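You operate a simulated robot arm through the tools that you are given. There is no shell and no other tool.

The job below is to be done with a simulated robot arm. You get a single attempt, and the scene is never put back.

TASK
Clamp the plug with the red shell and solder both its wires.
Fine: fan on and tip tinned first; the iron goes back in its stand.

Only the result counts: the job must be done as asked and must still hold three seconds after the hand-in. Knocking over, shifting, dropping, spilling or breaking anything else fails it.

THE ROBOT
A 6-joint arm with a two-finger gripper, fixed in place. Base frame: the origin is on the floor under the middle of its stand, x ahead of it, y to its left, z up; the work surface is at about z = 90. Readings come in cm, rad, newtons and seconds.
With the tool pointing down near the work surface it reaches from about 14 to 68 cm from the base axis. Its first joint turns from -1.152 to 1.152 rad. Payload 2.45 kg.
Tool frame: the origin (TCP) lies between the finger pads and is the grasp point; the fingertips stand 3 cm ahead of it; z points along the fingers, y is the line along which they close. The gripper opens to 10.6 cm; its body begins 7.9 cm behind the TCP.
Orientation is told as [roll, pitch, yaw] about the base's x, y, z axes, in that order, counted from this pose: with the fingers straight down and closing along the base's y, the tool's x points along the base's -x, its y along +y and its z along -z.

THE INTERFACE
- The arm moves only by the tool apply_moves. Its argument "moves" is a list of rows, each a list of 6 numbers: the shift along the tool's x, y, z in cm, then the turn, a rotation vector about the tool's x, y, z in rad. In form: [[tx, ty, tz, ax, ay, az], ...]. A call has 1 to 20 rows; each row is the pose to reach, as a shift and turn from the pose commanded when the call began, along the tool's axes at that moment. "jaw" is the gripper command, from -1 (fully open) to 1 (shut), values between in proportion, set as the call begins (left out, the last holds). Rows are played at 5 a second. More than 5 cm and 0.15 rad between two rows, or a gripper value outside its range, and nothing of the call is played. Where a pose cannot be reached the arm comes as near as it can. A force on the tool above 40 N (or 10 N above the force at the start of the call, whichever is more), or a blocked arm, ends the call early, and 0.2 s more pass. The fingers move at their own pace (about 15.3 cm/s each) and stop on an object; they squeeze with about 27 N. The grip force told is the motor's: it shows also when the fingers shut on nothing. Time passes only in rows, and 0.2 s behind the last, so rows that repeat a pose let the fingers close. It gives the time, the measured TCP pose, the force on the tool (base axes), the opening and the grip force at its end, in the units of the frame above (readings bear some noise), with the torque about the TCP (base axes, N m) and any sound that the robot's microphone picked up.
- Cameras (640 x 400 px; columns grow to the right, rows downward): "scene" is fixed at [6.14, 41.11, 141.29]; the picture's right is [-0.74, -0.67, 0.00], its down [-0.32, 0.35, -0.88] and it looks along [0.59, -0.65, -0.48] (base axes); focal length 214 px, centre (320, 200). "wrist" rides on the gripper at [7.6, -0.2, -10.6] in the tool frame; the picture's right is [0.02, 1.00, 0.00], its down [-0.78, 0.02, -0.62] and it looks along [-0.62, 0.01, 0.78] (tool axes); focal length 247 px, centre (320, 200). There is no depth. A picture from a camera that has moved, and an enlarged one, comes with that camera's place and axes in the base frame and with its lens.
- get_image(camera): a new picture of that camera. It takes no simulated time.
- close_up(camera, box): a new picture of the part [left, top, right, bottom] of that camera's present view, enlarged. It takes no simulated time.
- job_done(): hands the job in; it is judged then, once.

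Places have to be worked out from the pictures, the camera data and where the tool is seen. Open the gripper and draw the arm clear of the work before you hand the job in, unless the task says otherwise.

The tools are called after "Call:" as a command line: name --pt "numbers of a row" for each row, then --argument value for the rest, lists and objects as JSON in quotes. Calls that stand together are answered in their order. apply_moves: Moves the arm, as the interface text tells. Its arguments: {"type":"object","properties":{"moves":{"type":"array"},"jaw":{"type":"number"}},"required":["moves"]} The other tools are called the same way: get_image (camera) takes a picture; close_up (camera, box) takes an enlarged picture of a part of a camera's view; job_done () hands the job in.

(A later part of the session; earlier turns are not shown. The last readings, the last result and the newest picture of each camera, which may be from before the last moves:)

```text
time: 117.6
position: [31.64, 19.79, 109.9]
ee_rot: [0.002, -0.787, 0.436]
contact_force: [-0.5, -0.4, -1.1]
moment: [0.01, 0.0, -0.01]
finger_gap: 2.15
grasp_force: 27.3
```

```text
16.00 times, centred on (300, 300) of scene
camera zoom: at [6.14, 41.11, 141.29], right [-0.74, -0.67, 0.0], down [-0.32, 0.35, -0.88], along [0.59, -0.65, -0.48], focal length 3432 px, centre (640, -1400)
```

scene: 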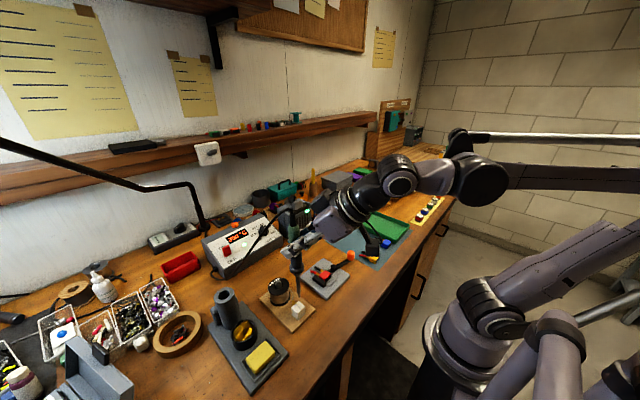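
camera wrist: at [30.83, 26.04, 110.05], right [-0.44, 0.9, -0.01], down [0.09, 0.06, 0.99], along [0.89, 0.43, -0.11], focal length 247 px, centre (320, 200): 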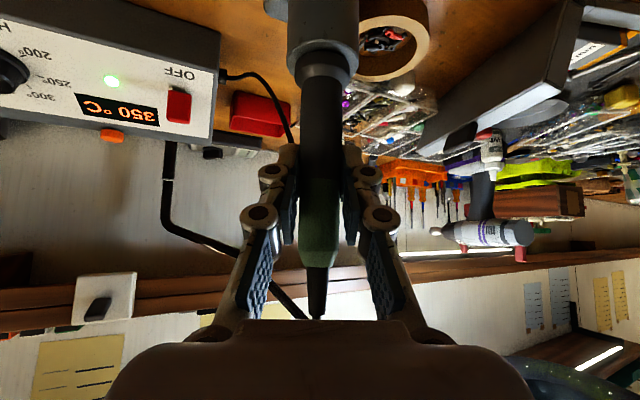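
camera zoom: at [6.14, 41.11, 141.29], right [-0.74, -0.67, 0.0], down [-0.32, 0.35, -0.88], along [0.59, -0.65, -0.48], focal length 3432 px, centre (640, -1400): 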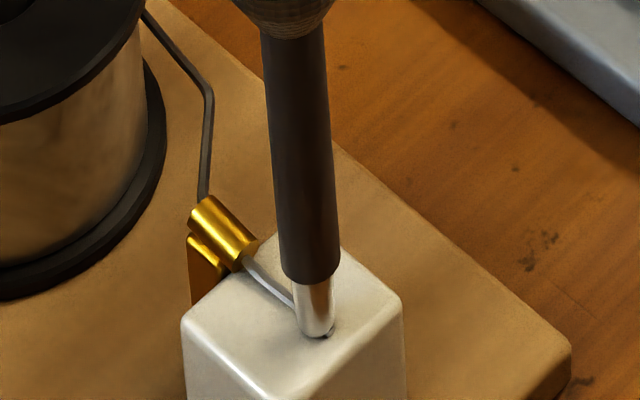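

The tip has turned bright silver, so it is taking solder. I'll dwell a little longer here, then lift and inspect.

Call:
apply_moves --pt "0 0 0 0 0 0" --pt "0 0 0 0 0 0" --pt "0 0 0 0 0 0" --pt "0 0 0 0 0 0" --pt "0 0 0 0 0 0" --pt "0 0 0 0 0 0" --pt "0 0 0 0 0 0" --pt "0 0 0 0 0 0"

Call:
apply_moves --pt "-0.7 0 -0.7 0 0 0" --pt "-1.4 0 -1.4 0 0 0" --pt "-2.8 0 -2.8 0 0 0" --pt "-4.2 0 -4.2 0 0 0"

Call:
close_up --camera "scene" --box '[278, 260, 318, 310]'

```text
time: 119.4
position: [31.66, 19.67, 109.91]
ee_rot: [0.001, -0.784, 0.438]
contact_force: [-0.2, 0.0, -1.2]
moment: [0.03, 0.01, 0.01]
finger_gap: 2.13
grasp_force: 26.5
```

```text
time: 120.4
position: [31.53, 19.59, 115.87]
ee_rot: [0.001, -0.786, 0.436]
contact_force: [-0.7, 0.2, -1.8]
moment: [0.0, 0.01, 0.03]
finger_gap: 2.13
grasp_force: 27.8
```

```text
8.00 times, centred on (298, 285) of scene
camera zoom: at [6.14, 41.11, 141.29], right [-0.74, -0.67, 0.0], down [-0.32, 0.35, -0.88], along [0.59, -0.65, -0.48], focal length 1716 px, centre (496, -480)
```

zoom: 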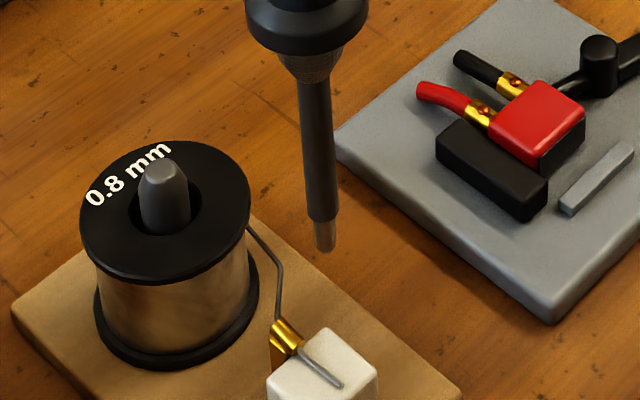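

Away from the white block the tip looks brown-grey again, so part of that brightness was reflection. Let me zoom in on it.

Call:
close_up --camera "scene" --box '[286, 272, 318, 298]'

```text
15.38 times, centred on (302, 285) of scene
camera zoom: at [6.14, 41.11, 141.29], right [-0.74, -0.67, 0.0], down [-0.32, 0.35, -0.88], along [0.59, -0.65, -0.48], focal length 3300 px, centre (597, -1108)
```

zoom: 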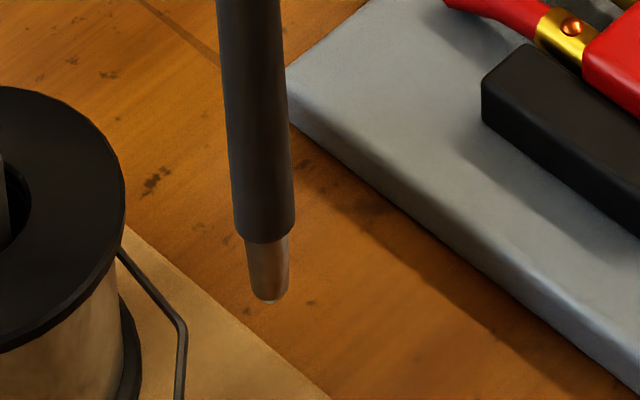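

I can't tell from colour alone. I'll zoom on the wire end to see whether it melted back, and compare the tip's look with a fresh exposure.

Call:
close_up --camera "scene" --box '[280, 285, 320, 315]'

Call:
close_up --camera "scene" --box '[290, 280, 310, 294]'

```text
13.33 times, centred on (300, 300) of scene
camera zoom: at [6.14, 41.11, 141.29], right [-0.74, -0.67, 0.0], down [-0.32, 0.35, -0.88], along [0.59, -0.65, -0.48], focal length 2860 px, centre (587, -1133)
```

zoom: 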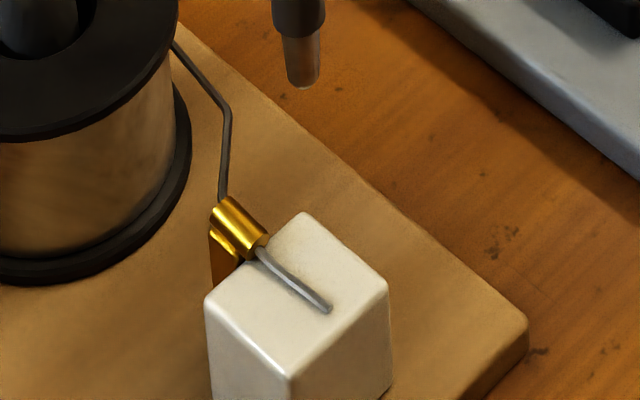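

```text
16.00 times, centred on (300, 287) of scene
camera zoom: at [6.14, 41.11, 141.29], right [-0.74, -0.67, 0.0], down [-0.32, 0.35, -0.88], along [0.59, -0.65, -0.48], focal length 3432 px, centre (640, -1192)
```

zoom: 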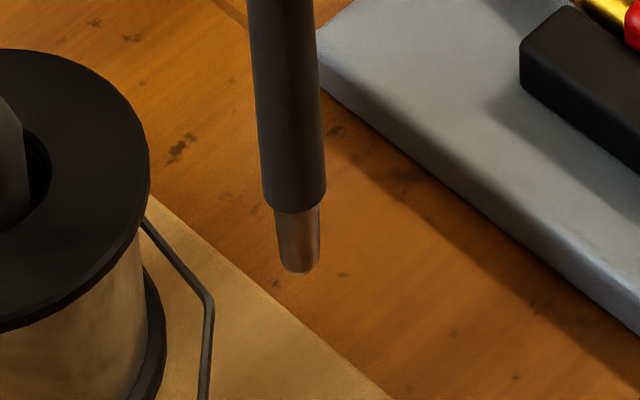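

The tip now looks mirror-like rather than the matte beige it had at the stand, which suggests it is tinned. To be certain, I'll touch again with the tip centred exactly on the wire end and dwell two seconds.

Call:
apply_moves --pt "1.5 0.03 1.35 0 0 0" --pt "3.0 0.05 2.75 0 0 0" --pt "3.9 0.05 3.65 0 0 0" --pt "4.1 0.05 3.85 0 0 0" --pt "4.22 0.05 3.97 0 0 0" --pt "4.26 0.05 4.01 0 0 0"

Call:
close_up --camera "scene" --box '[284, 288, 316, 312]'

Call:
apply_moves --pt "0 0 0 0 0 0" --pt "0 0 0 0 0 0" --pt "0 0 0 0 0 0" --pt "0 0 0 0 0 0" --pt "0 0 0 0 0 0" --pt "0 0 0 0 0 0" --pt "0 0 0 0 0 0" --pt "0 0 0 0 0 0"

Call:
close_up --camera "scene" --box '[284, 288, 316, 312]'

```text
time: 121.8
position: [31.43, 19.75, 110.09]
ee_rot: [0.0, -0.785, 0.437]
contact_force: [0.3, -0.2, -0.5]
moment: [0.0, 0.01, -0.02]
finger_gap: 2.11
grasp_force: 26.7
```

```text
16.00 times, centred on (300, 300) of scene
camera zoom: at [6.14, 41.11, 141.29], right [-0.74, -0.67, 0.0], down [-0.32, 0.35, -0.88], along [0.59, -0.65, -0.48], focal length 3432 px, centre (640, -1400)
```

zoom: 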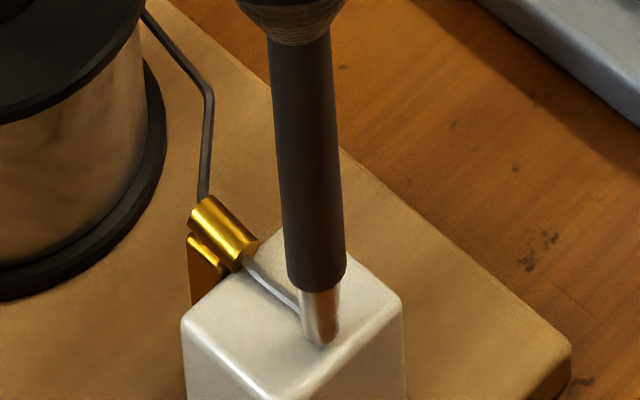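

```text
time: 123.6
position: [31.45, 19.68, 110.1]
ee_rot: [0.001, -0.785, 0.436]
contact_force: [-0.2, -0.1, -0.8]
moment: [-0.02, -0.03, 0.0]
finger_gap: 2.13
grasp_force: 27.4
```

```text
16.00 times, centred on (300, 300) of scene
camera zoom: at [6.14, 41.11, 141.29], right [-0.74, -0.67, 0.0], down [-0.32, 0.35, -0.88], along [0.59, -0.65, -0.48], focal length 3432 px, centre (640, -1400)
```

zoom: 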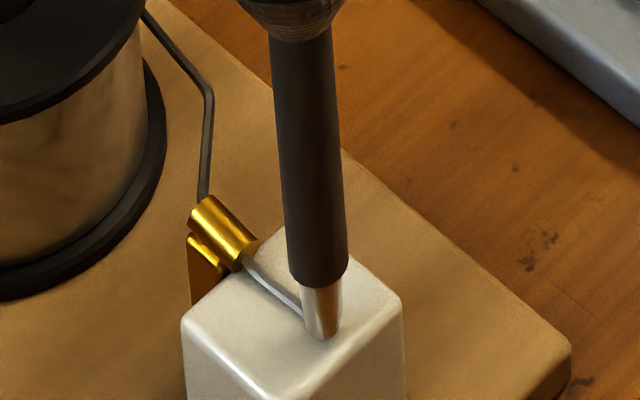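

The tip is squarely on the wire end and silver-coloured. Now I'll lift and carry it over to the clamped plug, stopping about 4 cm above the red-wire joint near (36.85, 8.2, 92).

Call:
apply_moves --pt "-1.0 0 -1.0 0 0 0" --pt "-2.2 0 -2.2 0 0 0" --pt "-3.54 0 -3.54 0 0 0" --pt "-2.96 -4.26 -3.14 0 0 0" --pt "-2.37 -8.53 -2.73 0 0 0" --pt "-1.79 -12.79 -2.33 0 0 0" --pt "-1.79 -12.79 -2.33 0 0 0"

Call:
get_image --camera "scene"

Call:
close_up --camera "scene" --box '[295, 235, 359, 285]'

```text
time: 125.2
position: [36.48, 7.87, 112.93]
ee_rot: [0.003, -0.785, 0.434]
contact_force: [-0.6, 0.5, -0.2]
moment: [0.04, -0.03, -0.02]
finger_gap: 2.15
grasp_force: 27.0
```

```text
taken
```

scene: 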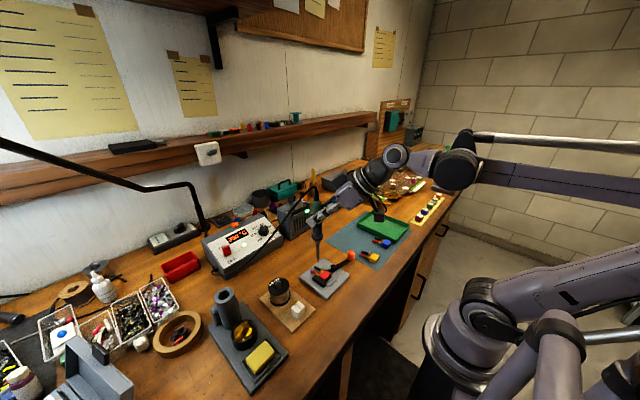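

```text
8.00 times, centred on (327, 260) of scene
camera zoom: at [6.14, 41.11, 141.29], right [-0.74, -0.67, 0.0], down [-0.32, 0.35, -0.88], along [0.59, -0.65, -0.48], focal length 1716 px, centre (264, -280)
```

zoom: 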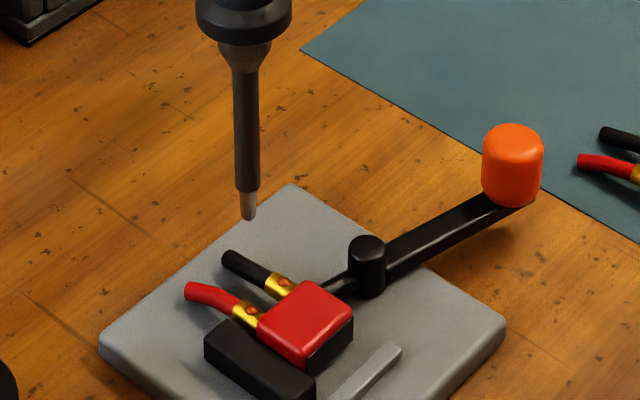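

The tip (now light silver) hangs directly over the red joint in the picture. Reconciling the views gives a tip about 16.5 cm below the TCP, so I'll lower 3.7 cm and look.

Call:
apply_moves --pt "0.9 0 0.9 0 0 0" --pt "1.7 0 1.7 0 0 0" --pt "2.3 0 2.3 0 0 0" --pt "2.62 0 2.62 0 0 0" --pt "2.62 0 2.62 0 0 0"

Call:
close_up --camera "scene" --box '[308, 258, 340, 282]'

```text
time: 126.4
position: [36.66, 7.87, 109.16]
ee_rot: [0.0, -0.785, 0.437]
contact_force: [0.0, -0.8, -1.5]
moment: [-0.02, -0.03, -0.01]
finger_gap: 2.14
grasp_force: 27.0
```

```text
16.00 times, centred on (324, 270) of scene
camera zoom: at [6.14, 41.11, 141.29], right [-0.74, -0.67, 0.0], down [-0.32, 0.35, -0.88], along [0.59, -0.65, -0.48], focal length 3432 px, centre (256, -920)
```

zoom: 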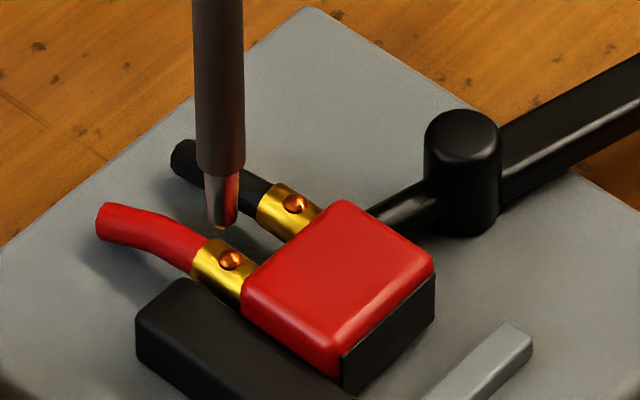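

The tip is mirror-bright (reflecting the red shell), so it is tinned. It needs about 0.2 cm toward the shell and 0.7 cm down to meet the red joint's copper spot; I'll go most of the way.

Call:
apply_moves --pt "0.16 -0.01 -0.16 0 0 0" --pt "0.33 -0.01 0.02 0 0 0" --pt "0.44 -0.01 0.12 0 0 0" --pt "0.44 -0.01 0.12 0 0 0"

Call:
close_up --camera "scene" --box '[308, 258, 340, 282]'

```text
time: 127.4
position: [36.4, 7.86, 108.85]
ee_rot: [0.003, -0.784, 0.436]
contact_force: [0.5, -0.3, -0.4]
moment: [0.0, 0.01, -0.03]
finger_gap: 2.1
grasp_force: 26.7
```

```text
16.00 times, centred on (324, 270) of scene
camera zoom: at [6.14, 41.11, 141.29], right [-0.74, -0.67, 0.0], down [-0.32, 0.35, -0.88], along [0.59, -0.65, -0.48], focal length 3432 px, centre (256, -920)
```

zoom: 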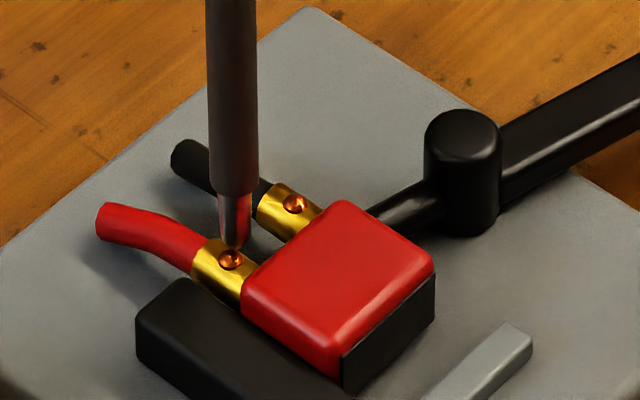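

The tip is now just above the red joint's copper spot. Lowering in fine steps until it touches.

Call:
apply_moves --pt "0.07 0 0.07 0 0 0" --pt "0.12 0 0.12 0 0 0" --pt "0.12 0 0.12 0 0 0" --pt "0.12 0 0.12 0 0 0"

Call:
close_up --camera "scene" --box '[308, 258, 340, 282]'

```text
time: 128.4
position: [36.26, 7.96, 108.59]
ee_rot: [0.002, -0.786, 0.436]
contact_force: [0.6, 1.0, -0.3]
moment: [0.03, 0.02, 0.0]
finger_gap: 2.1
grasp_force: 27.2
```

```text
16.00 times, centred on (324, 270) of scene
camera zoom: at [6.14, 41.11, 141.29], right [-0.74, -0.67, 0.0], down [-0.32, 0.35, -0.88], along [0.59, -0.65, -0.48], focal length 3432 px, centre (256, -920)
```

zoom: 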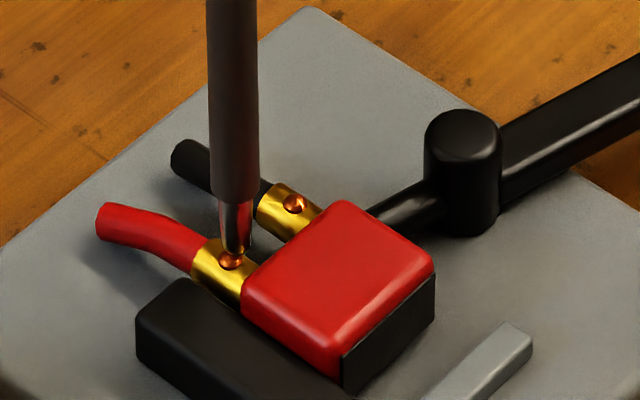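

The tip overlaps the copper spot with no force yet. Another 0.1 cm and a short dwell.

Call:
apply_moves --pt "0.04 0 0.04 0 0 0" --pt "0.08 0 0.08 0 0 0" --pt "0.08 0 0.08 0 0 0" --pt "0.08 0 0.08 0 0 0" --pt "0.08 0 0.08 0 0 0"

Call:
close_up --camera "scene" --box '[308, 258, 340, 282]'

```text
time: 129.6
position: [36.3, 7.83, 108.54]
ee_rot: [0.001, -0.785, 0.435]
contact_force: [0.0, 0.9, 0.3]
moment: [0.01, -0.05, 0.01]
finger_gap: 2.13
grasp_force: 27.5
```

```text
16.00 times, centred on (324, 270) of scene
camera zoom: at [6.14, 41.11, 141.29], right [-0.74, -0.67, 0.0], down [-0.32, 0.35, -0.88], along [0.59, -0.65, -0.48], focal length 3432 px, centre (256, -920)
```

zoom: 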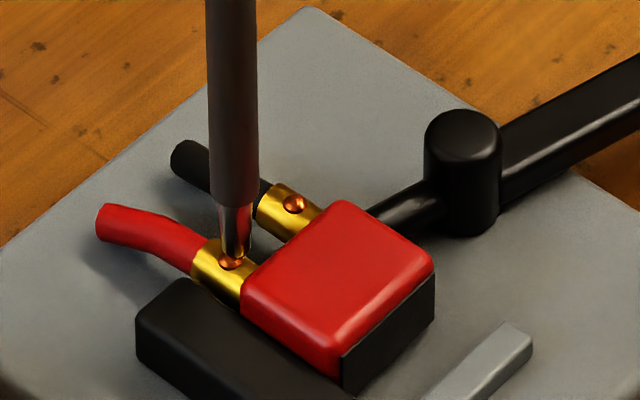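

The tip is covering the spot. I'll press just a touch further and dwell, watching for contact force or a colour change.

Call:
apply_moves --pt "0.05 0 0.05 0 0 0" --pt "0.05 0 0.05 0 0 0" --pt "0.05 0 0.05 0 0 0" --pt "0.05 0 0.05 0 0 0" --pt "0.05 0 0.05 0 0 0" --pt "0.05 0 0.05 0 0 0" --pt "0.05 0 0.05 0 0 0" --pt "0.05 0 0.05 0 0 0"

Call:
close_up --camera "scene" --box '[308, 258, 340, 282]'

```text
time: 131.4
position: [36.26, 7.75, 108.61]
ee_rot: [0.002, -0.785, 0.435]
contact_force: [1.0, -0.2, 9.5]
moment: [0.09, -0.14, -0.02]
finger_gap: 2.13
grasp_force: 27.0
```

```text
16.00 times, centred on (324, 270) of scene
camera zoom: at [6.13, 41.11, 141.29], right [-0.74, -0.67, 0.0], down [-0.32, 0.35, -0.88], along [0.59, -0.65, -0.48], focal length 3432 px, centre (256, -920)
```

zoom: 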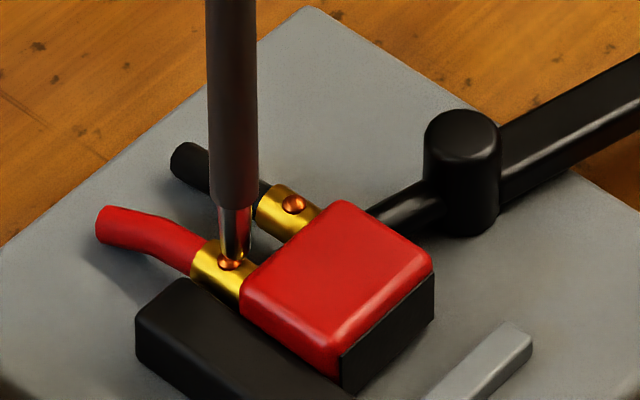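

Contact at 9.5 N, a bit firm. I'll ease up slightly to a light touch, nudge 0.1 cm onto the spot's centre, and dwell for two seconds.

Call:
apply_moves --pt "-0.05 0 -0.05 0 0 0" --pt "-0.1 0.06 0.0 0 0 0" --pt "-0.1 0.06 0.0 0 0 0" --pt "-0.1 0.06 0.0 0 0 0" --pt "-0.1 0.06 0.0 0 0 0" --pt "-0.1 0.06 0.0 0 0 0" --pt "-0.1 0.06 0.0 0 0 0" --pt "-0.1 0.06 0.0 0 0 0" --pt "-0.1 0.06 0.0 0 0 0" --pt "-0.1 0.06 0.0 0 0 0"

Call:
close_up --camera "scene" --box '[308, 258, 340, 282]'

```text
time: 133.6
position: [36.35, 7.9, 108.58]
ee_rot: [0.003, -0.784, 0.436]
contact_force: [0.7, -0.6, 0.6]
moment: [-0.13, -0.05, 0.02]
finger_gap: 2.15
grasp_force: 26.9
```

```text
16.00 times, centred on (324, 270) of scene
camera zoom: at [6.14, 41.11, 141.29], right [-0.74, -0.67, 0.0], down [-0.32, 0.35, -0.88], along [0.59, -0.65, -0.48], focal length 3432 px, centre (256, -920)
```

zoom: 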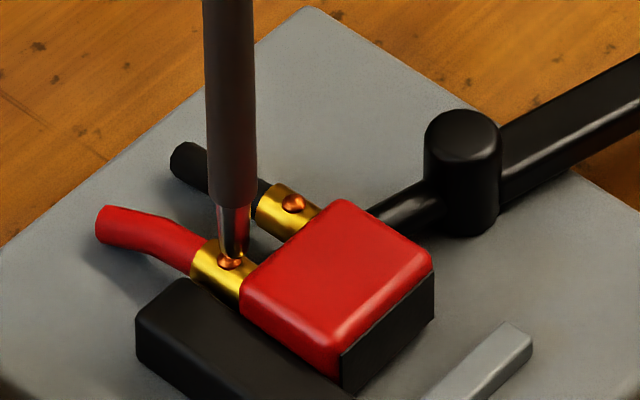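

Light contact beside the spot. I'll press to a few newtons for another two seconds, then lift to see whether the joint has changed.

Call:
apply_moves --pt "0.03 0 0.03 0 0 0" --pt "0.03 0 0.03 0 0 0" --pt "0.03 0 0.03 0 0 0" --pt "0.03 0 0.03 0 0 0" --pt "0.03 0 0.03 0 0 0" --pt "0.03 0 0.03 0 0 0" --pt "0.03 0 0.03 0 0 0" --pt "0.03 0 0.03 0 0 0" --pt "0.03 0 0.03 0 0 0" --pt "0.03 0 0.03 0 0 0"

Call:
apply_moves --pt "-0.35 0 -0.35 0 0 0" --pt "-0.85 0 -0.85 0 0 0"

Call:
close_up --camera "scene" --box '[308, 258, 340, 282]'

```text
time: 135.8
position: [36.27, 8.05, 108.51]
ee_rot: [0.001, -0.786, 0.436]
contact_force: [0.4, -0.1, 4.3]
moment: [-0.07, -0.09, 0.01]
finger_gap: 2.14
grasp_force: 26.9
```

```text
time: 136.4
position: [36.29, 7.92, 109.77]
ee_rot: [0.001, -0.785, 0.437]
contact_force: [-1.7, 0.7, -1.2]
moment: [0.01, 0.0, 0.01]
finger_gap: 2.1
grasp_force: 26.8
```

```text
16.00 times, centred on (324, 270) of scene
camera zoom: at [6.14, 41.11, 141.29], right [-0.74, -0.67, 0.0], down [-0.32, 0.35, -0.88], along [0.59, -0.65, -0.48], focal length 3432 px, centre (256, -920)
```

zoom: 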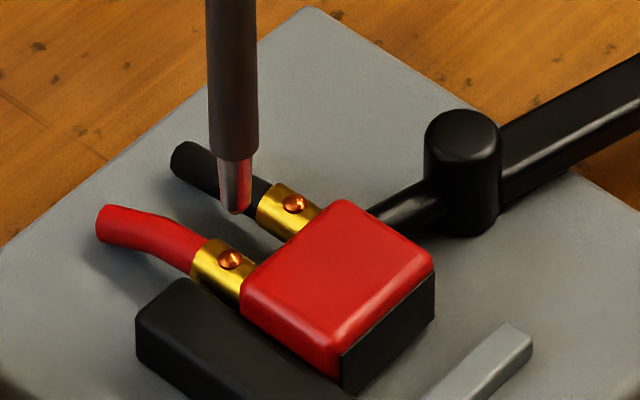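

The joint is still copper-coloured. The contact was ~0.18 cm off the spot toward -y, so I'll shift +y by that amount and come down squarely on it.

Call:
apply_moves --pt "-0.05 0.16 0.05 0 0 0" --pt "0.35 0.16 0.45 0 0 0" --pt "0.65 0.16 0.75 0 0 0" --pt "0.74 0.16 0.84 0 0 0" --pt "0.78 0.16 0.88 0 0 0" --pt "0.78 0.16 0.88 0 0 0"

Call:
close_up --camera "scene" --box '[308, 258, 340, 282]'

```text
time: 137.8
position: [36.43, 8.13, 108.63]
ee_rot: [0.002, -0.787, 0.436]
contact_force: [0.1, 0.2, 1.1]
moment: [0.03, -0.08, 0.01]
finger_gap: 2.11
grasp_force: 27.2
```

```text
16.00 times, centred on (324, 270) of scene
camera zoom: at [6.14, 41.11, 141.29], right [-0.74, -0.67, 0.0], down [-0.32, 0.35, -0.88], along [0.59, -0.65, -0.48], focal length 3432 px, centre (256, -920)
```

zoom: 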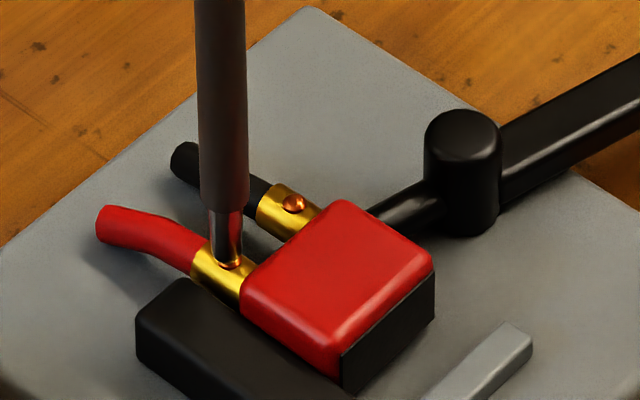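

The tip now sits right on the copper spot with light contact (1 N). Dwelling about three seconds here.

Call:
apply_moves --pt "0.02 0 0.02 0 0 0" --pt "0.02 0 0.02 0 0 0" --pt "0.02 0 0.02 0 0 0" --pt "0.02 0 0.02 0 0 0" --pt "0.02 0 0.02 0 0 0" --pt "0.02 0 0.02 0 0 0" --pt "0.02 0 0.02 0 0 0" --pt "0.02 0 0.02 0 0 0" --pt "0.02 0 0.02 0 0 0" --pt "0.02 0 0.02 0 0 0" --pt "0.02 0 0.02 0 0 0" --pt "0.02 0 0.02 0 0 0" --pt "0.02 0 0.02 0 0 0" --pt "0.02 0 0.02 0 0 0"

Call:
close_up --camera "scene" --box '[308, 258, 340, 282]'

```text
time: 140.8
position: [36.38, 8.1, 108.53]
ee_rot: [0.002, -0.787, 0.437]
contact_force: [0.1, 0.8, 5.2]
moment: [0.06, -0.03, -0.02]
finger_gap: 2.11
grasp_force: 27.0
```

```text
16.00 times, centred on (324, 270) of scene
camera zoom: at [6.14, 41.11, 141.29], right [-0.74, -0.67, 0.0], down [-0.32, 0.35, -0.88], along [0.59, -0.65, -0.48], focal length 3432 px, centre (256, -920)
```

zoom: 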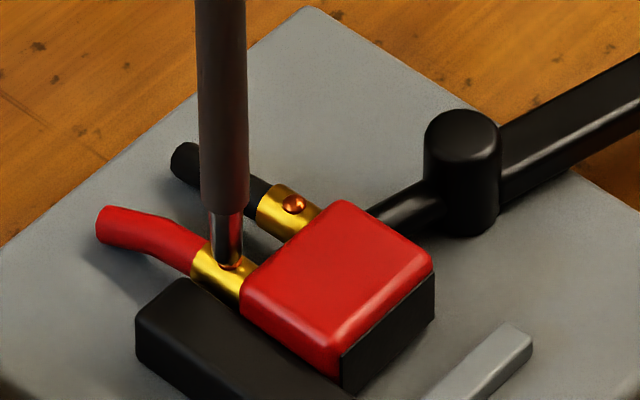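

Lifting 1.2 cm to check the red joint.

Call:
apply_moves --pt "-0.35 0 -0.35 0 0 0" --pt "-0.9 0 -0.9 0 0 0" --pt "-0.9 0 -0.9 0 0 0"

Call:
close_up --camera "scene" --box '[308, 258, 340, 282]'

```text
time: 141.6
position: [36.4, 8.13, 109.73]
ee_rot: [0.002, -0.787, 0.438]
contact_force: [0.2, 0.6, 0.6]
moment: [-0.01, -0.02, -0.01]
finger_gap: 2.13
grasp_force: 27.2
```

```text
16.00 times, centred on (324, 270) of scene
camera zoom: at [6.14, 41.11, 141.29], right [-0.74, -0.67, 0.0], down [-0.32, 0.35, -0.88], along [0.59, -0.65, -0.48], focal length 3432 px, centre (256, -920)
```

zoom: 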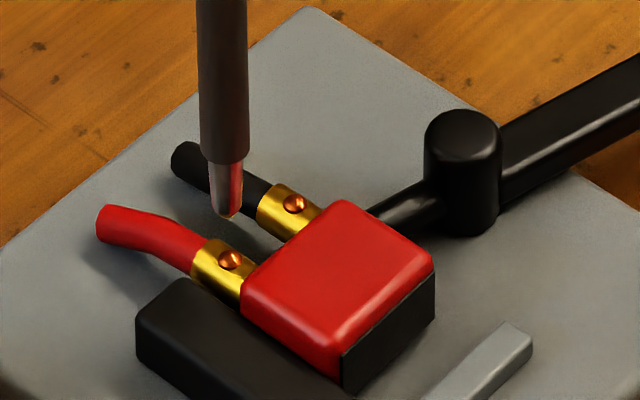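

Still copper, so no solder flowed — perhaps the tip never truly touched the wire (I felt no force there). I'll go back to the solder, come down on the wire from directly above, and look for actual contact.

Call:
apply_moves --pt "-1.2 0 -1.2 0 0 0" --pt "-2.48 0 -2.48 0 0 0" --pt "-2.63 4.16 -2.41 0 0 0" --pt "-2.79 8.31 -2.35 0 0 0" --pt "-2.95 12.47 -2.29 0 0 0" --pt "-2.95 12.47 -2.29 0 0 0"

Call:
close_up --camera "scene" --box '[280, 275, 320, 310]'

```text
time: 143.0
position: [31.48, 19.59, 113.56]
ee_rot: [0.003, -0.785, 0.437]
contact_force: [-0.5, 0.4, -1.6]
moment: [-0.02, -0.03, -0.01]
finger_gap: 2.12
grasp_force: 26.9
```

```text
11.43 times, centred on (300, 292) of scene
camera zoom: at [6.14, 41.11, 141.29], right [-0.74, -0.67, 0.0], down [-0.32, 0.35, -0.88], along [0.59, -0.65, -0.48], focal length 2451 px, centre (549, -857)
```

zoom: 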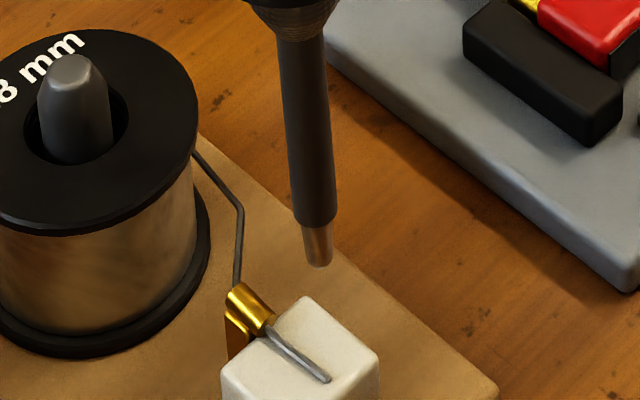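

The tip here looks dull brown compared with the silver wire, so it's not tinned yet. I'll shift 0.15 cm to centre it over the wire itself and lower to just above it.

Call:
apply_moves --pt "-0.06 -0.14 0.06 0 0 0" --pt "0.94 -0.14 1.06 0 0 0" --pt "1.7 -0.14 1.82 0 0 0" --pt "2.03 -0.14 2.15 0 0 0" --pt "2.03 -0.14 2.15 0 0 0"

Call:
close_up --camera "scene" --box '[284, 288, 316, 312]'

```text
time: 144.2
position: [31.65, 19.54, 110.59]
ee_rot: [0.003, -0.785, 0.435]
contact_force: [0.2, -0.2, -0.6]
moment: [-0.01, -0.01, 0.0]
finger_gap: 2.13
grasp_force: 27.4
```

```text
16.00 times, centred on (300, 300) of scene
camera zoom: at [6.14, 41.11, 141.29], right [-0.74, -0.67, 0.0], down [-0.32, 0.35, -0.88], along [0.59, -0.65, -0.48], focal length 3432 px, centre (640, -1400)
```

zoom: 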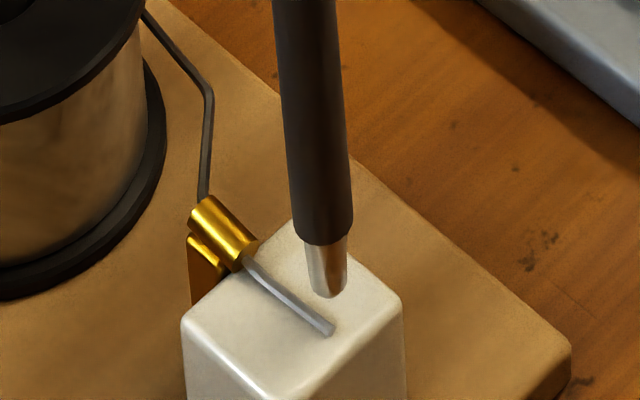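

The tip is above the block just behind the wire. I'll lower here until I feel the block's top, which fixes the contact height exactly.

Call:
apply_moves --pt "0.14 0 0.14 0 0 0" --pt "0.28 0 0.28 0 0 0" --pt "0.35 0 0.35 0 0 0" --pt "0.42 0 0.42 0 0 0" --pt "0.42 0 0.42 0 0 0"

Call:
close_up --camera "scene" --box '[284, 288, 316, 312]'

```text
time: 145.4
position: [31.59, 19.45, 110.08]
ee_rot: [0.001, -0.785, 0.437]
contact_force: [-0.4, -0.4, -0.7]
moment: [-0.03, 0.0, -0.04]
finger_gap: 2.12
grasp_force: 26.4
```

```text
16.00 times, centred on (300, 300) of scene
camera zoom: at [6.14, 41.11, 141.29], right [-0.74, -0.67, 0.0], down [-0.32, 0.35, -0.88], along [0.59, -0.65, -0.48], focal length 3432 px, centre (640, -1400)
```

zoom: 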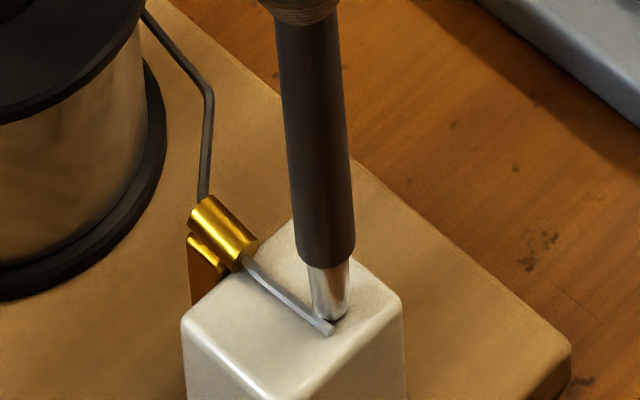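

The tip is right behind the wire and a contact shadow shows under it. A bit lower to feel the block.

Call:
apply_moves --pt "0.05 0 0.05 0 0 0" --pt "0.1 0 0.1 0 0 0" --pt "0.1 0 0.1 0 0 0"

Call:
apply_moves --pt "0.05 0 0.05 0 0 0" --pt "0.1 0 0.1 0 0 0" --pt "0.1 0 0.1 0 0 0"

Call:
close_up --camera "scene" --box '[284, 288, 316, 312]'

```text
time: 146.2
position: [31.67, 19.44, 109.95]
ee_rot: [0.002, -0.791, 0.436]
contact_force: [-2.0, -1.2, 16.4]
moment: [-0.13, 0.21, -0.03]
finger_gap: 2.13
grasp_force: 26.3
```

```text
time: 147.0
position: [31.68, 19.59, 109.99]
ee_rot: [0.002, -0.792, 0.438]
contact_force: [-0.9, -1.1, 34.7]
moment: [-0.22, -0.03, -0.02]
finger_gap: 2.12
grasp_force: 27.6
```

```text
16.00 times, centred on (300, 300) of scene
camera zoom: at [6.1, 41.08, 141.3], right [-0.74, -0.67, 0.0], down [-0.32, 0.35, -0.88], along [0.59, -0.65, -0.48], focal length 3432 px, centre (640, -1400)
```

zoom: 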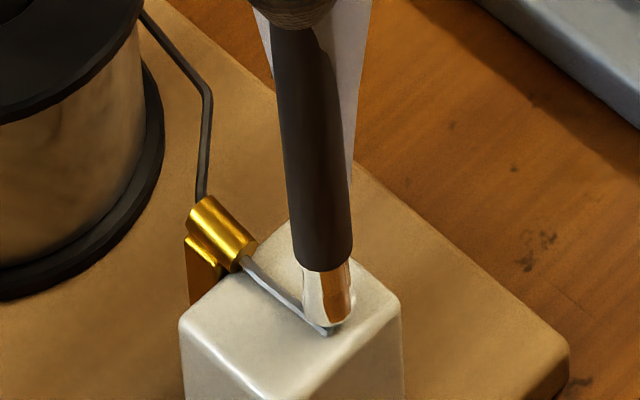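

Smoke is rising from the tip: the solder is melting now. But the force climbed to 35 N, so I'll ease off right away to a light touch and dwell briefly.

Call:
apply_moves --pt "-0.09 0 -0.09 0 0 0" --pt "-0.12 0 -0.12 0 0 0" --pt "-0.12 0 -0.12 0 0 0" --pt "-0.12 0 -0.12 0 0 0" --pt "-0.12 0 -0.12 0 0 0"

Call:
close_up --camera "scene" --box '[284, 282, 316, 312]'

Call:
close_up --camera "scene" --box '[255, 220, 335, 320]'

```text
time: 148.2
position: [31.71, 19.52, 109.94]
ee_rot: [0.002, -0.789, 0.436]
contact_force: [2.1, 0.4, 18.3]
moment: [0.1, -0.31, 0.0]
finger_gap: 2.15
grasp_force: 27.5
```

```text
13.33 times, centred on (300, 297) of scene
camera zoom: at [6.13, 41.1, 141.29], right [-0.74, -0.67, 0.0], down [-0.32, 0.35, -0.88], along [0.59, -0.65, -0.48], focal length 2860 px, centre (587, -1093)
```

zoom: 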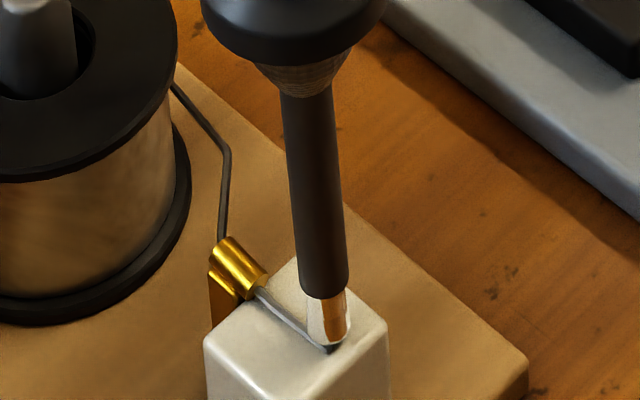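

```text
4.00 times, centred on (295, 270) of scene
camera zoom: at [6.13, 41.1, 141.29], right [-0.74, -0.67, 0.0], down [-0.32, 0.35, -0.88], along [0.59, -0.65, -0.48], focal length 858 px, centre (420, -80)
```

zoom: 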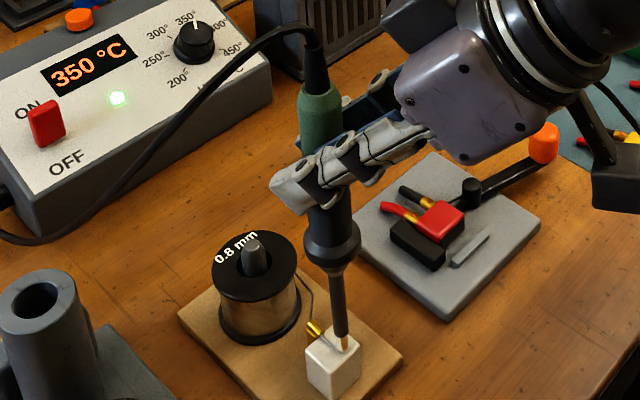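

The tip is now brightly mirror-silver — clearly tinned. I'll lift off the block and take a look at it.

Call:
apply_moves --pt "-0.1 0 -0.1 0 0 0" --pt "-0.3 0 -0.3 0 0 0" --pt "-1.0 0 -1.0 0 0 0" --pt "-2.4 0 -2.4 0 0 0"

Call:
close_up --camera "scene" --box '[280, 275, 320, 310]'

Call:
close_up --camera "scene" --box '[250, 260, 330, 335]'

```text
time: 149.2
position: [31.6, 19.51, 113.18]
ee_rot: [0.002, -0.785, 0.436]
contact_force: [-0.2, 0.1, -1.0]
moment: [0.01, -0.03, 0.0]
finger_gap: 2.11
grasp_force: 27.4
```

```text
11.43 times, centred on (300, 292) of scene
camera zoom: at [6.14, 41.11, 141.29], right [-0.74, -0.67, 0.0], down [-0.32, 0.35, -0.88], along [0.59, -0.65, -0.48], focal length 2451 px, centre (549, -857)
```

zoom: 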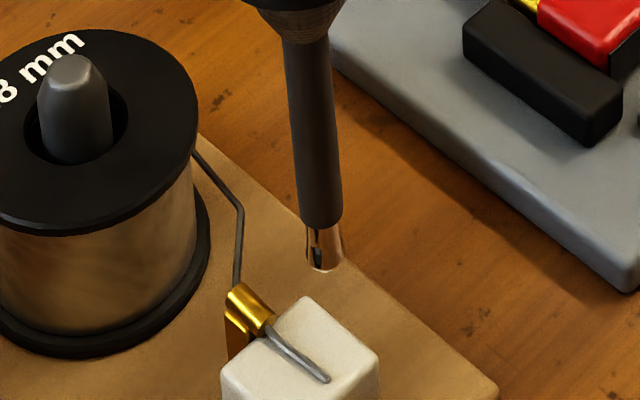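

```text
5.33 times, centred on (290, 298) of scene
camera zoom: at [6.14, 41.11, 141.29], right [-0.74, -0.67, 0.0], down [-0.32, 0.35, -0.88], along [0.59, -0.65, -0.48], focal length 1144 px, centre (480, -320)
```

zoom: 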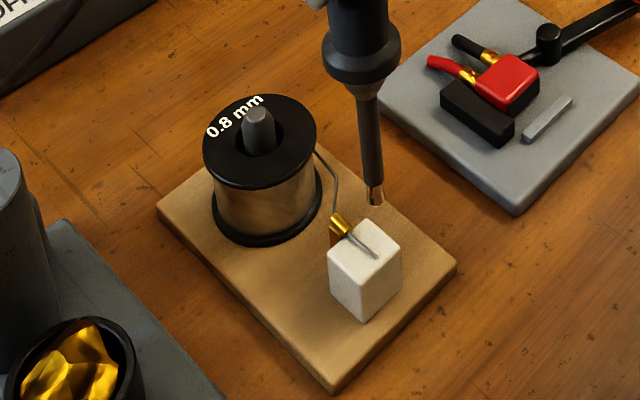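

The tip now has a chrome-like sheen (it also slid ~0.3 cm up in the grip from the press). Taking it back over the red joint.

Call:
apply_moves --pt "0.1 -4.12 -0.1 0 0 0" --pt "0.2 -8.24 -0.2 0 0 0" --pt "0.29 -12.36 -0.29 0 0 0" --pt "0.29 -12.36 -0.29 0 0 0"

Call:
apply_moves --pt "1.0 0 1.0 0 0 0" --pt "2.0 0 2.0 0 0 0" --pt "2.7 0 2.7 0 0 0" --pt "2.7 0 2.7 0 0 0"

Call:
close_up --camera "scene" --box '[308, 258, 340, 282]'

```text
time: 150.2
position: [36.41, 8.16, 113.19]
ee_rot: [0.001, -0.786, 0.436]
contact_force: [-0.6, -0.4, -0.4]
moment: [-0.01, 0.0, -0.03]
finger_gap: 2.13
grasp_force: 27.1
```

```text
time: 151.2
position: [36.39, 8.14, 109.35]
ee_rot: [0.001, -0.785, 0.436]
contact_force: [1.2, -0.3, 0.3]
moment: [-0.02, 0.01, -0.01]
finger_gap: 2.14
grasp_force: 27.2
```

```text
16.00 times, centred on (324, 270) of scene
camera zoom: at [6.14, 41.11, 141.29], right [-0.74, -0.67, 0.0], down [-0.32, 0.35, -0.88], along [0.59, -0.65, -0.48], focal length 3432 px, centre (256, -920)
```

zoom: 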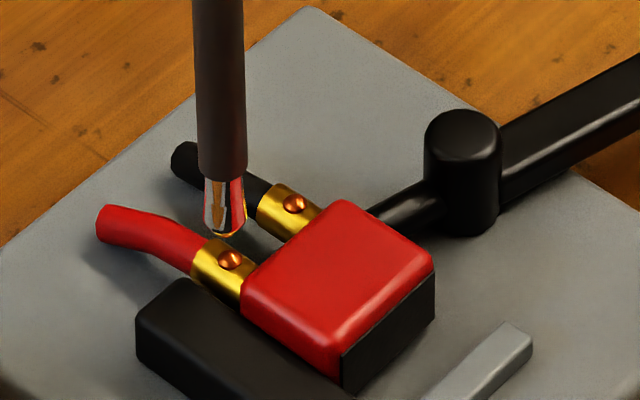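

The tip is unmistakably chrome-bright now and sits just above the red joint. Lowering onto the copper spot with light contact.

Call:
apply_moves --pt "0.29 -0.03 0.21 0 0 0" --pt "0.5 -0.03 0.42 0 0 0" --pt "0.56 -0.03 0.48 0 0 0" --pt "0.6 -0.03 0.52 0 0 0" --pt "0.6 -0.03 0.52 0 0 0"

Call:
close_up --camera "scene" --box '[308, 258, 340, 282]'

```text
time: 152.4
position: [36.52, 7.95, 108.6]
ee_rot: [0.002, -0.786, 0.438]
contact_force: [-0.8, -0.4, 0.0]
moment: [0.03, -0.01, -0.01]
finger_gap: 2.11
grasp_force: 27.0
```

```text
16.00 times, centred on (324, 270) of scene
camera zoom: at [6.14, 41.11, 141.29], right [-0.74, -0.67, 0.0], down [-0.32, 0.35, -0.88], along [0.59, -0.65, -0.48], focal length 3432 px, centre (256, -920)
```

zoom: 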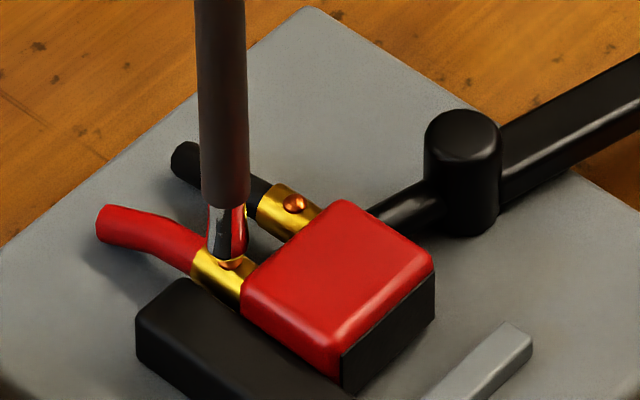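

The chrome tip is meeting the spot. A last 0.06 cm for contact, then a two-second dwell.

Call:
apply_moves --pt "0.03 0 0.03 0 0 0" --pt "0.05 0 0.05 0 0 0" --pt "0.05 0 0.05 0 0 0" --pt "0.05 0 0.05 0 0 0" --pt "0.05 0 0.05 0 0 0" --pt "0.05 0 0.05 0 0 0"

Call:
close_up --camera "scene" --box '[308, 258, 340, 282]'

```text
time: 153.8
position: [36.45, 8.03, 108.55]
ee_rot: [0.002, -0.784, 0.436]
contact_force: [0.4, 0.1, -0.3]
moment: [0.0, 0.04, 0.04]
finger_gap: 2.11
grasp_force: 27.5
```

```text
16.00 times, centred on (324, 270) of scene
camera zoom: at [6.14, 41.11, 141.29], right [-0.74, -0.67, 0.0], down [-0.32, 0.35, -0.88], along [0.59, -0.65, -0.48], focal length 3432 px, centre (256, -920)
```

zoom: 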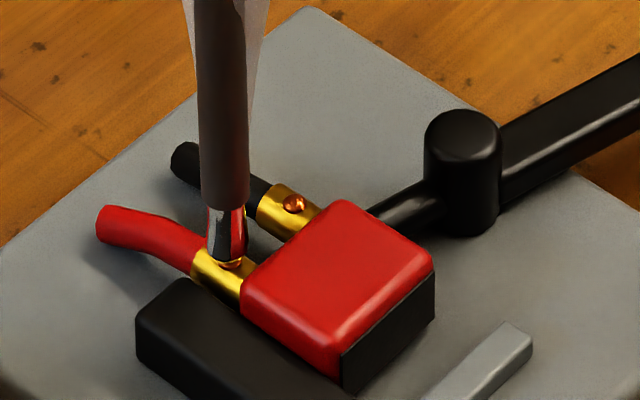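

Smoke is rising at the joint — it's soldering. Holding still for another two seconds.

Call:
apply_moves --pt "0 0 0 0 0 0" --pt "0 0 0 0 0 0" --pt "0 0 0 0 0 0" --pt "0 0 0 0 0 0" --pt "0 0 0 0 0 0" --pt "0 0 0 0 0 0" --pt "0 0 0 0 0 0" --pt "0 0 0 0 0 0"

Call:
close_up --camera "scene" --box '[308, 258, 340, 282]'

```text
time: 155.6
position: [36.35, 8.15, 108.56]
ee_rot: [0.001, -0.785, 0.435]
contact_force: [-0.4, 0.3, 0.4]
moment: [-0.01, -0.02, -0.02]
finger_gap: 2.13
grasp_force: 27.2
```

```text
16.00 times, centred on (324, 270) of scene
camera zoom: at [6.14, 41.11, 141.29], right [-0.74, -0.67, 0.0], down [-0.32, 0.35, -0.88], along [0.59, -0.65, -0.48], focal length 3432 px, centre (256, -920)
```

zoom: 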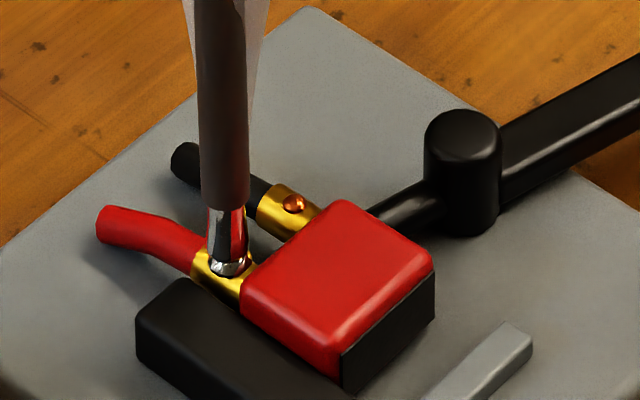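

A silver solder bead has formed on the red joint. Now I lift 0.7 cm, move 1.76 cm toward -y over the black joint, and come back down partway.

Call:
apply_moves --pt "-0.25 0 -0.25 0 0 0" --pt "-0.6 0 -0.6 0 0 0" --pt "-0.34 -0.8 -0.86 0 0 0" --pt "-0.07 -1.6 -1.13 0 0 0" --pt "-0.07 -1.6 -1.13 0 0 0"

Call:
close_up --camera "scene" --box '[308, 258, 340, 282]'

```text
time: 156.8
position: [36.48, 6.32, 109.45]
ee_rot: [0.002, -0.786, 0.436]
contact_force: [-0.8, 0.6, -0.9]
moment: [-0.01, -0.02, 0.0]
finger_gap: 2.15
grasp_force: 26.6
```

```text
16.00 times, centred on (324, 270) of scene
camera zoom: at [6.14, 41.11, 141.29], right [-0.74, -0.67, 0.0], down [-0.32, 0.35, -0.88], along [0.59, -0.65, -0.48], focal length 3432 px, centre (256, -920)
```

zoom: 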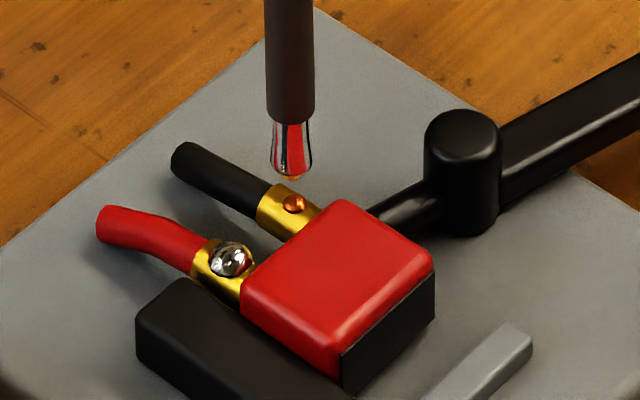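

The red joint carries a neat silver bead, and the tip is still chrome. I'll fine-tune 0.13 cm and lower onto the black joint's copper spot.

Call:
apply_moves --pt "0.2 -0.12 0.24 0 0 0" --pt "0.4 -0.12 0.44 0 0 0" --pt "0.52 -0.12 0.56 0 0 0" --pt "0.57 -0.12 0.61 0 0 0" --pt "0.57 -0.12 0.61 0 0 0"

Call:
close_up --camera "scene" --box '[308, 258, 340, 282]'

```text
time: 158.0
position: [36.5, 6.23, 108.57]
ee_rot: [0.001, -0.786, 0.438]
contact_force: [-0.5, -0.3, -0.1]
moment: [-0.01, 0.02, -0.02]
finger_gap: 2.13
grasp_force: 27.3
```

```text
16.00 times, centred on (324, 270) of scene
camera zoom: at [6.14, 41.11, 141.29], right [-0.74, -0.67, 0.0], down [-0.32, 0.35, -0.88], along [0.59, -0.65, -0.48], focal length 3432 px, centre (256, -920)
```

zoom: 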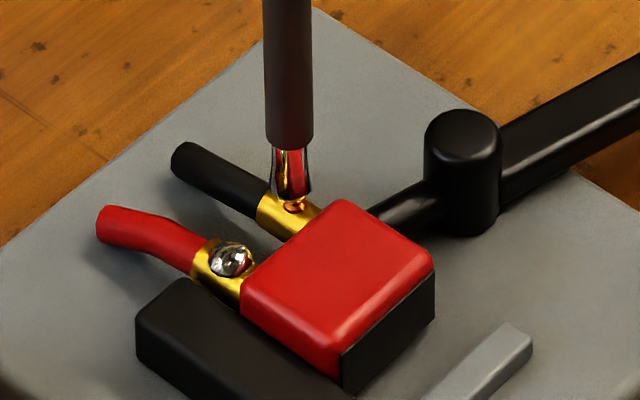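

The tip is just about on the black joint's spot. Lowering 0.07 cm and dwelling.

Call:
apply_moves --pt "0.03 0 0.03 0 0 0" --pt "0.05 0 0.05 0 0 0" --pt "0.05 0 0.05 0 0 0" --pt "0.05 0 0.05 0 0 0" --pt "0.05 0 0.05 0 0 0" --pt "0.05 0 0.05 0 0 0" --pt "0.05 0 0.05 0 0 0"

Call:
close_up --camera "scene" --box '[308, 258, 340, 282]'

```text
time: 159.6
position: [36.57, 6.13, 108.48]
ee_rot: [0.002, -0.786, 0.436]
contact_force: [-0.2, -0.2, 3.1]
moment: [0.06, -0.1, -0.04]
finger_gap: 2.12
grasp_force: 27.1
```

```text
16.00 times, centred on (324, 270) of scene
camera zoom: at [6.14, 41.11, 141.29], right [-0.74, -0.67, 0.0], down [-0.32, 0.35, -0.88], along [0.59, -0.65, -0.48], focal length 3432 px, centre (256, -920)
```

zoom: 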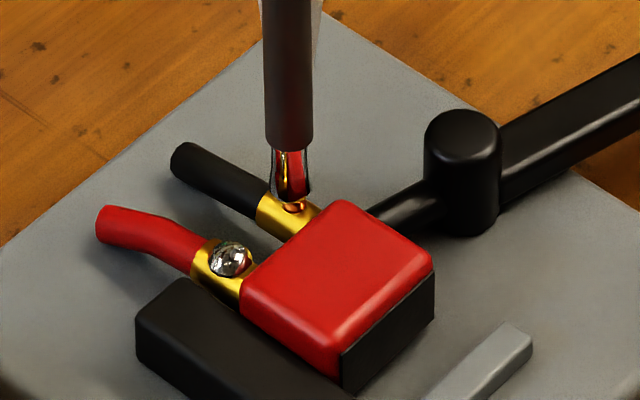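

Contact at 3 N with smoke starting. Holding for two more seconds.

Call:
apply_moves --pt "0 0 0 0 0 0" --pt "0 0 0 0 0 0" --pt "0 0 0 0 0 0" --pt "0 0 0 0 0 0" --pt "0 0 0 0 0 0" --pt "0 0 0 0 0 0" --pt "0 0 0 0 0 0" --pt "0 0 0 0 0 0" --pt "0 0 0 0 0 0"

Call:
close_up --camera "scene" --box '[308, 258, 340, 282]'

```text
time: 161.6
position: [36.58, 6.29, 108.56]
ee_rot: [0.001, -0.785, 0.436]
contact_force: [1.0, 0.2, 3.6]
moment: [0.02, -0.03, 0.0]
finger_gap: 2.13
grasp_force: 27.3
```

```text
16.00 times, centred on (324, 270) of scene
camera zoom: at [6.14, 41.11, 141.29], right [-0.74, -0.67, 0.0], down [-0.32, 0.35, -0.88], along [0.59, -0.65, -0.48], focal length 3432 px, centre (256, -920)
```

zoom: 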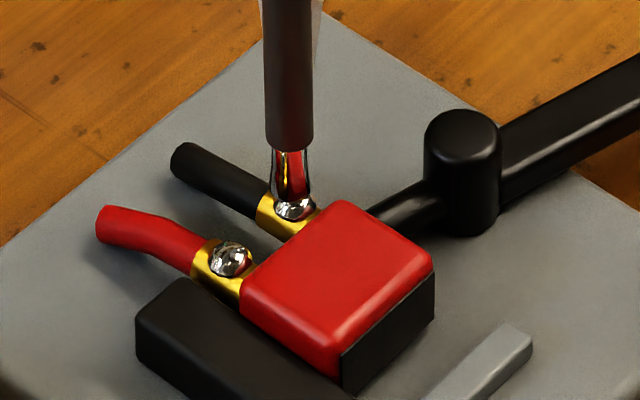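

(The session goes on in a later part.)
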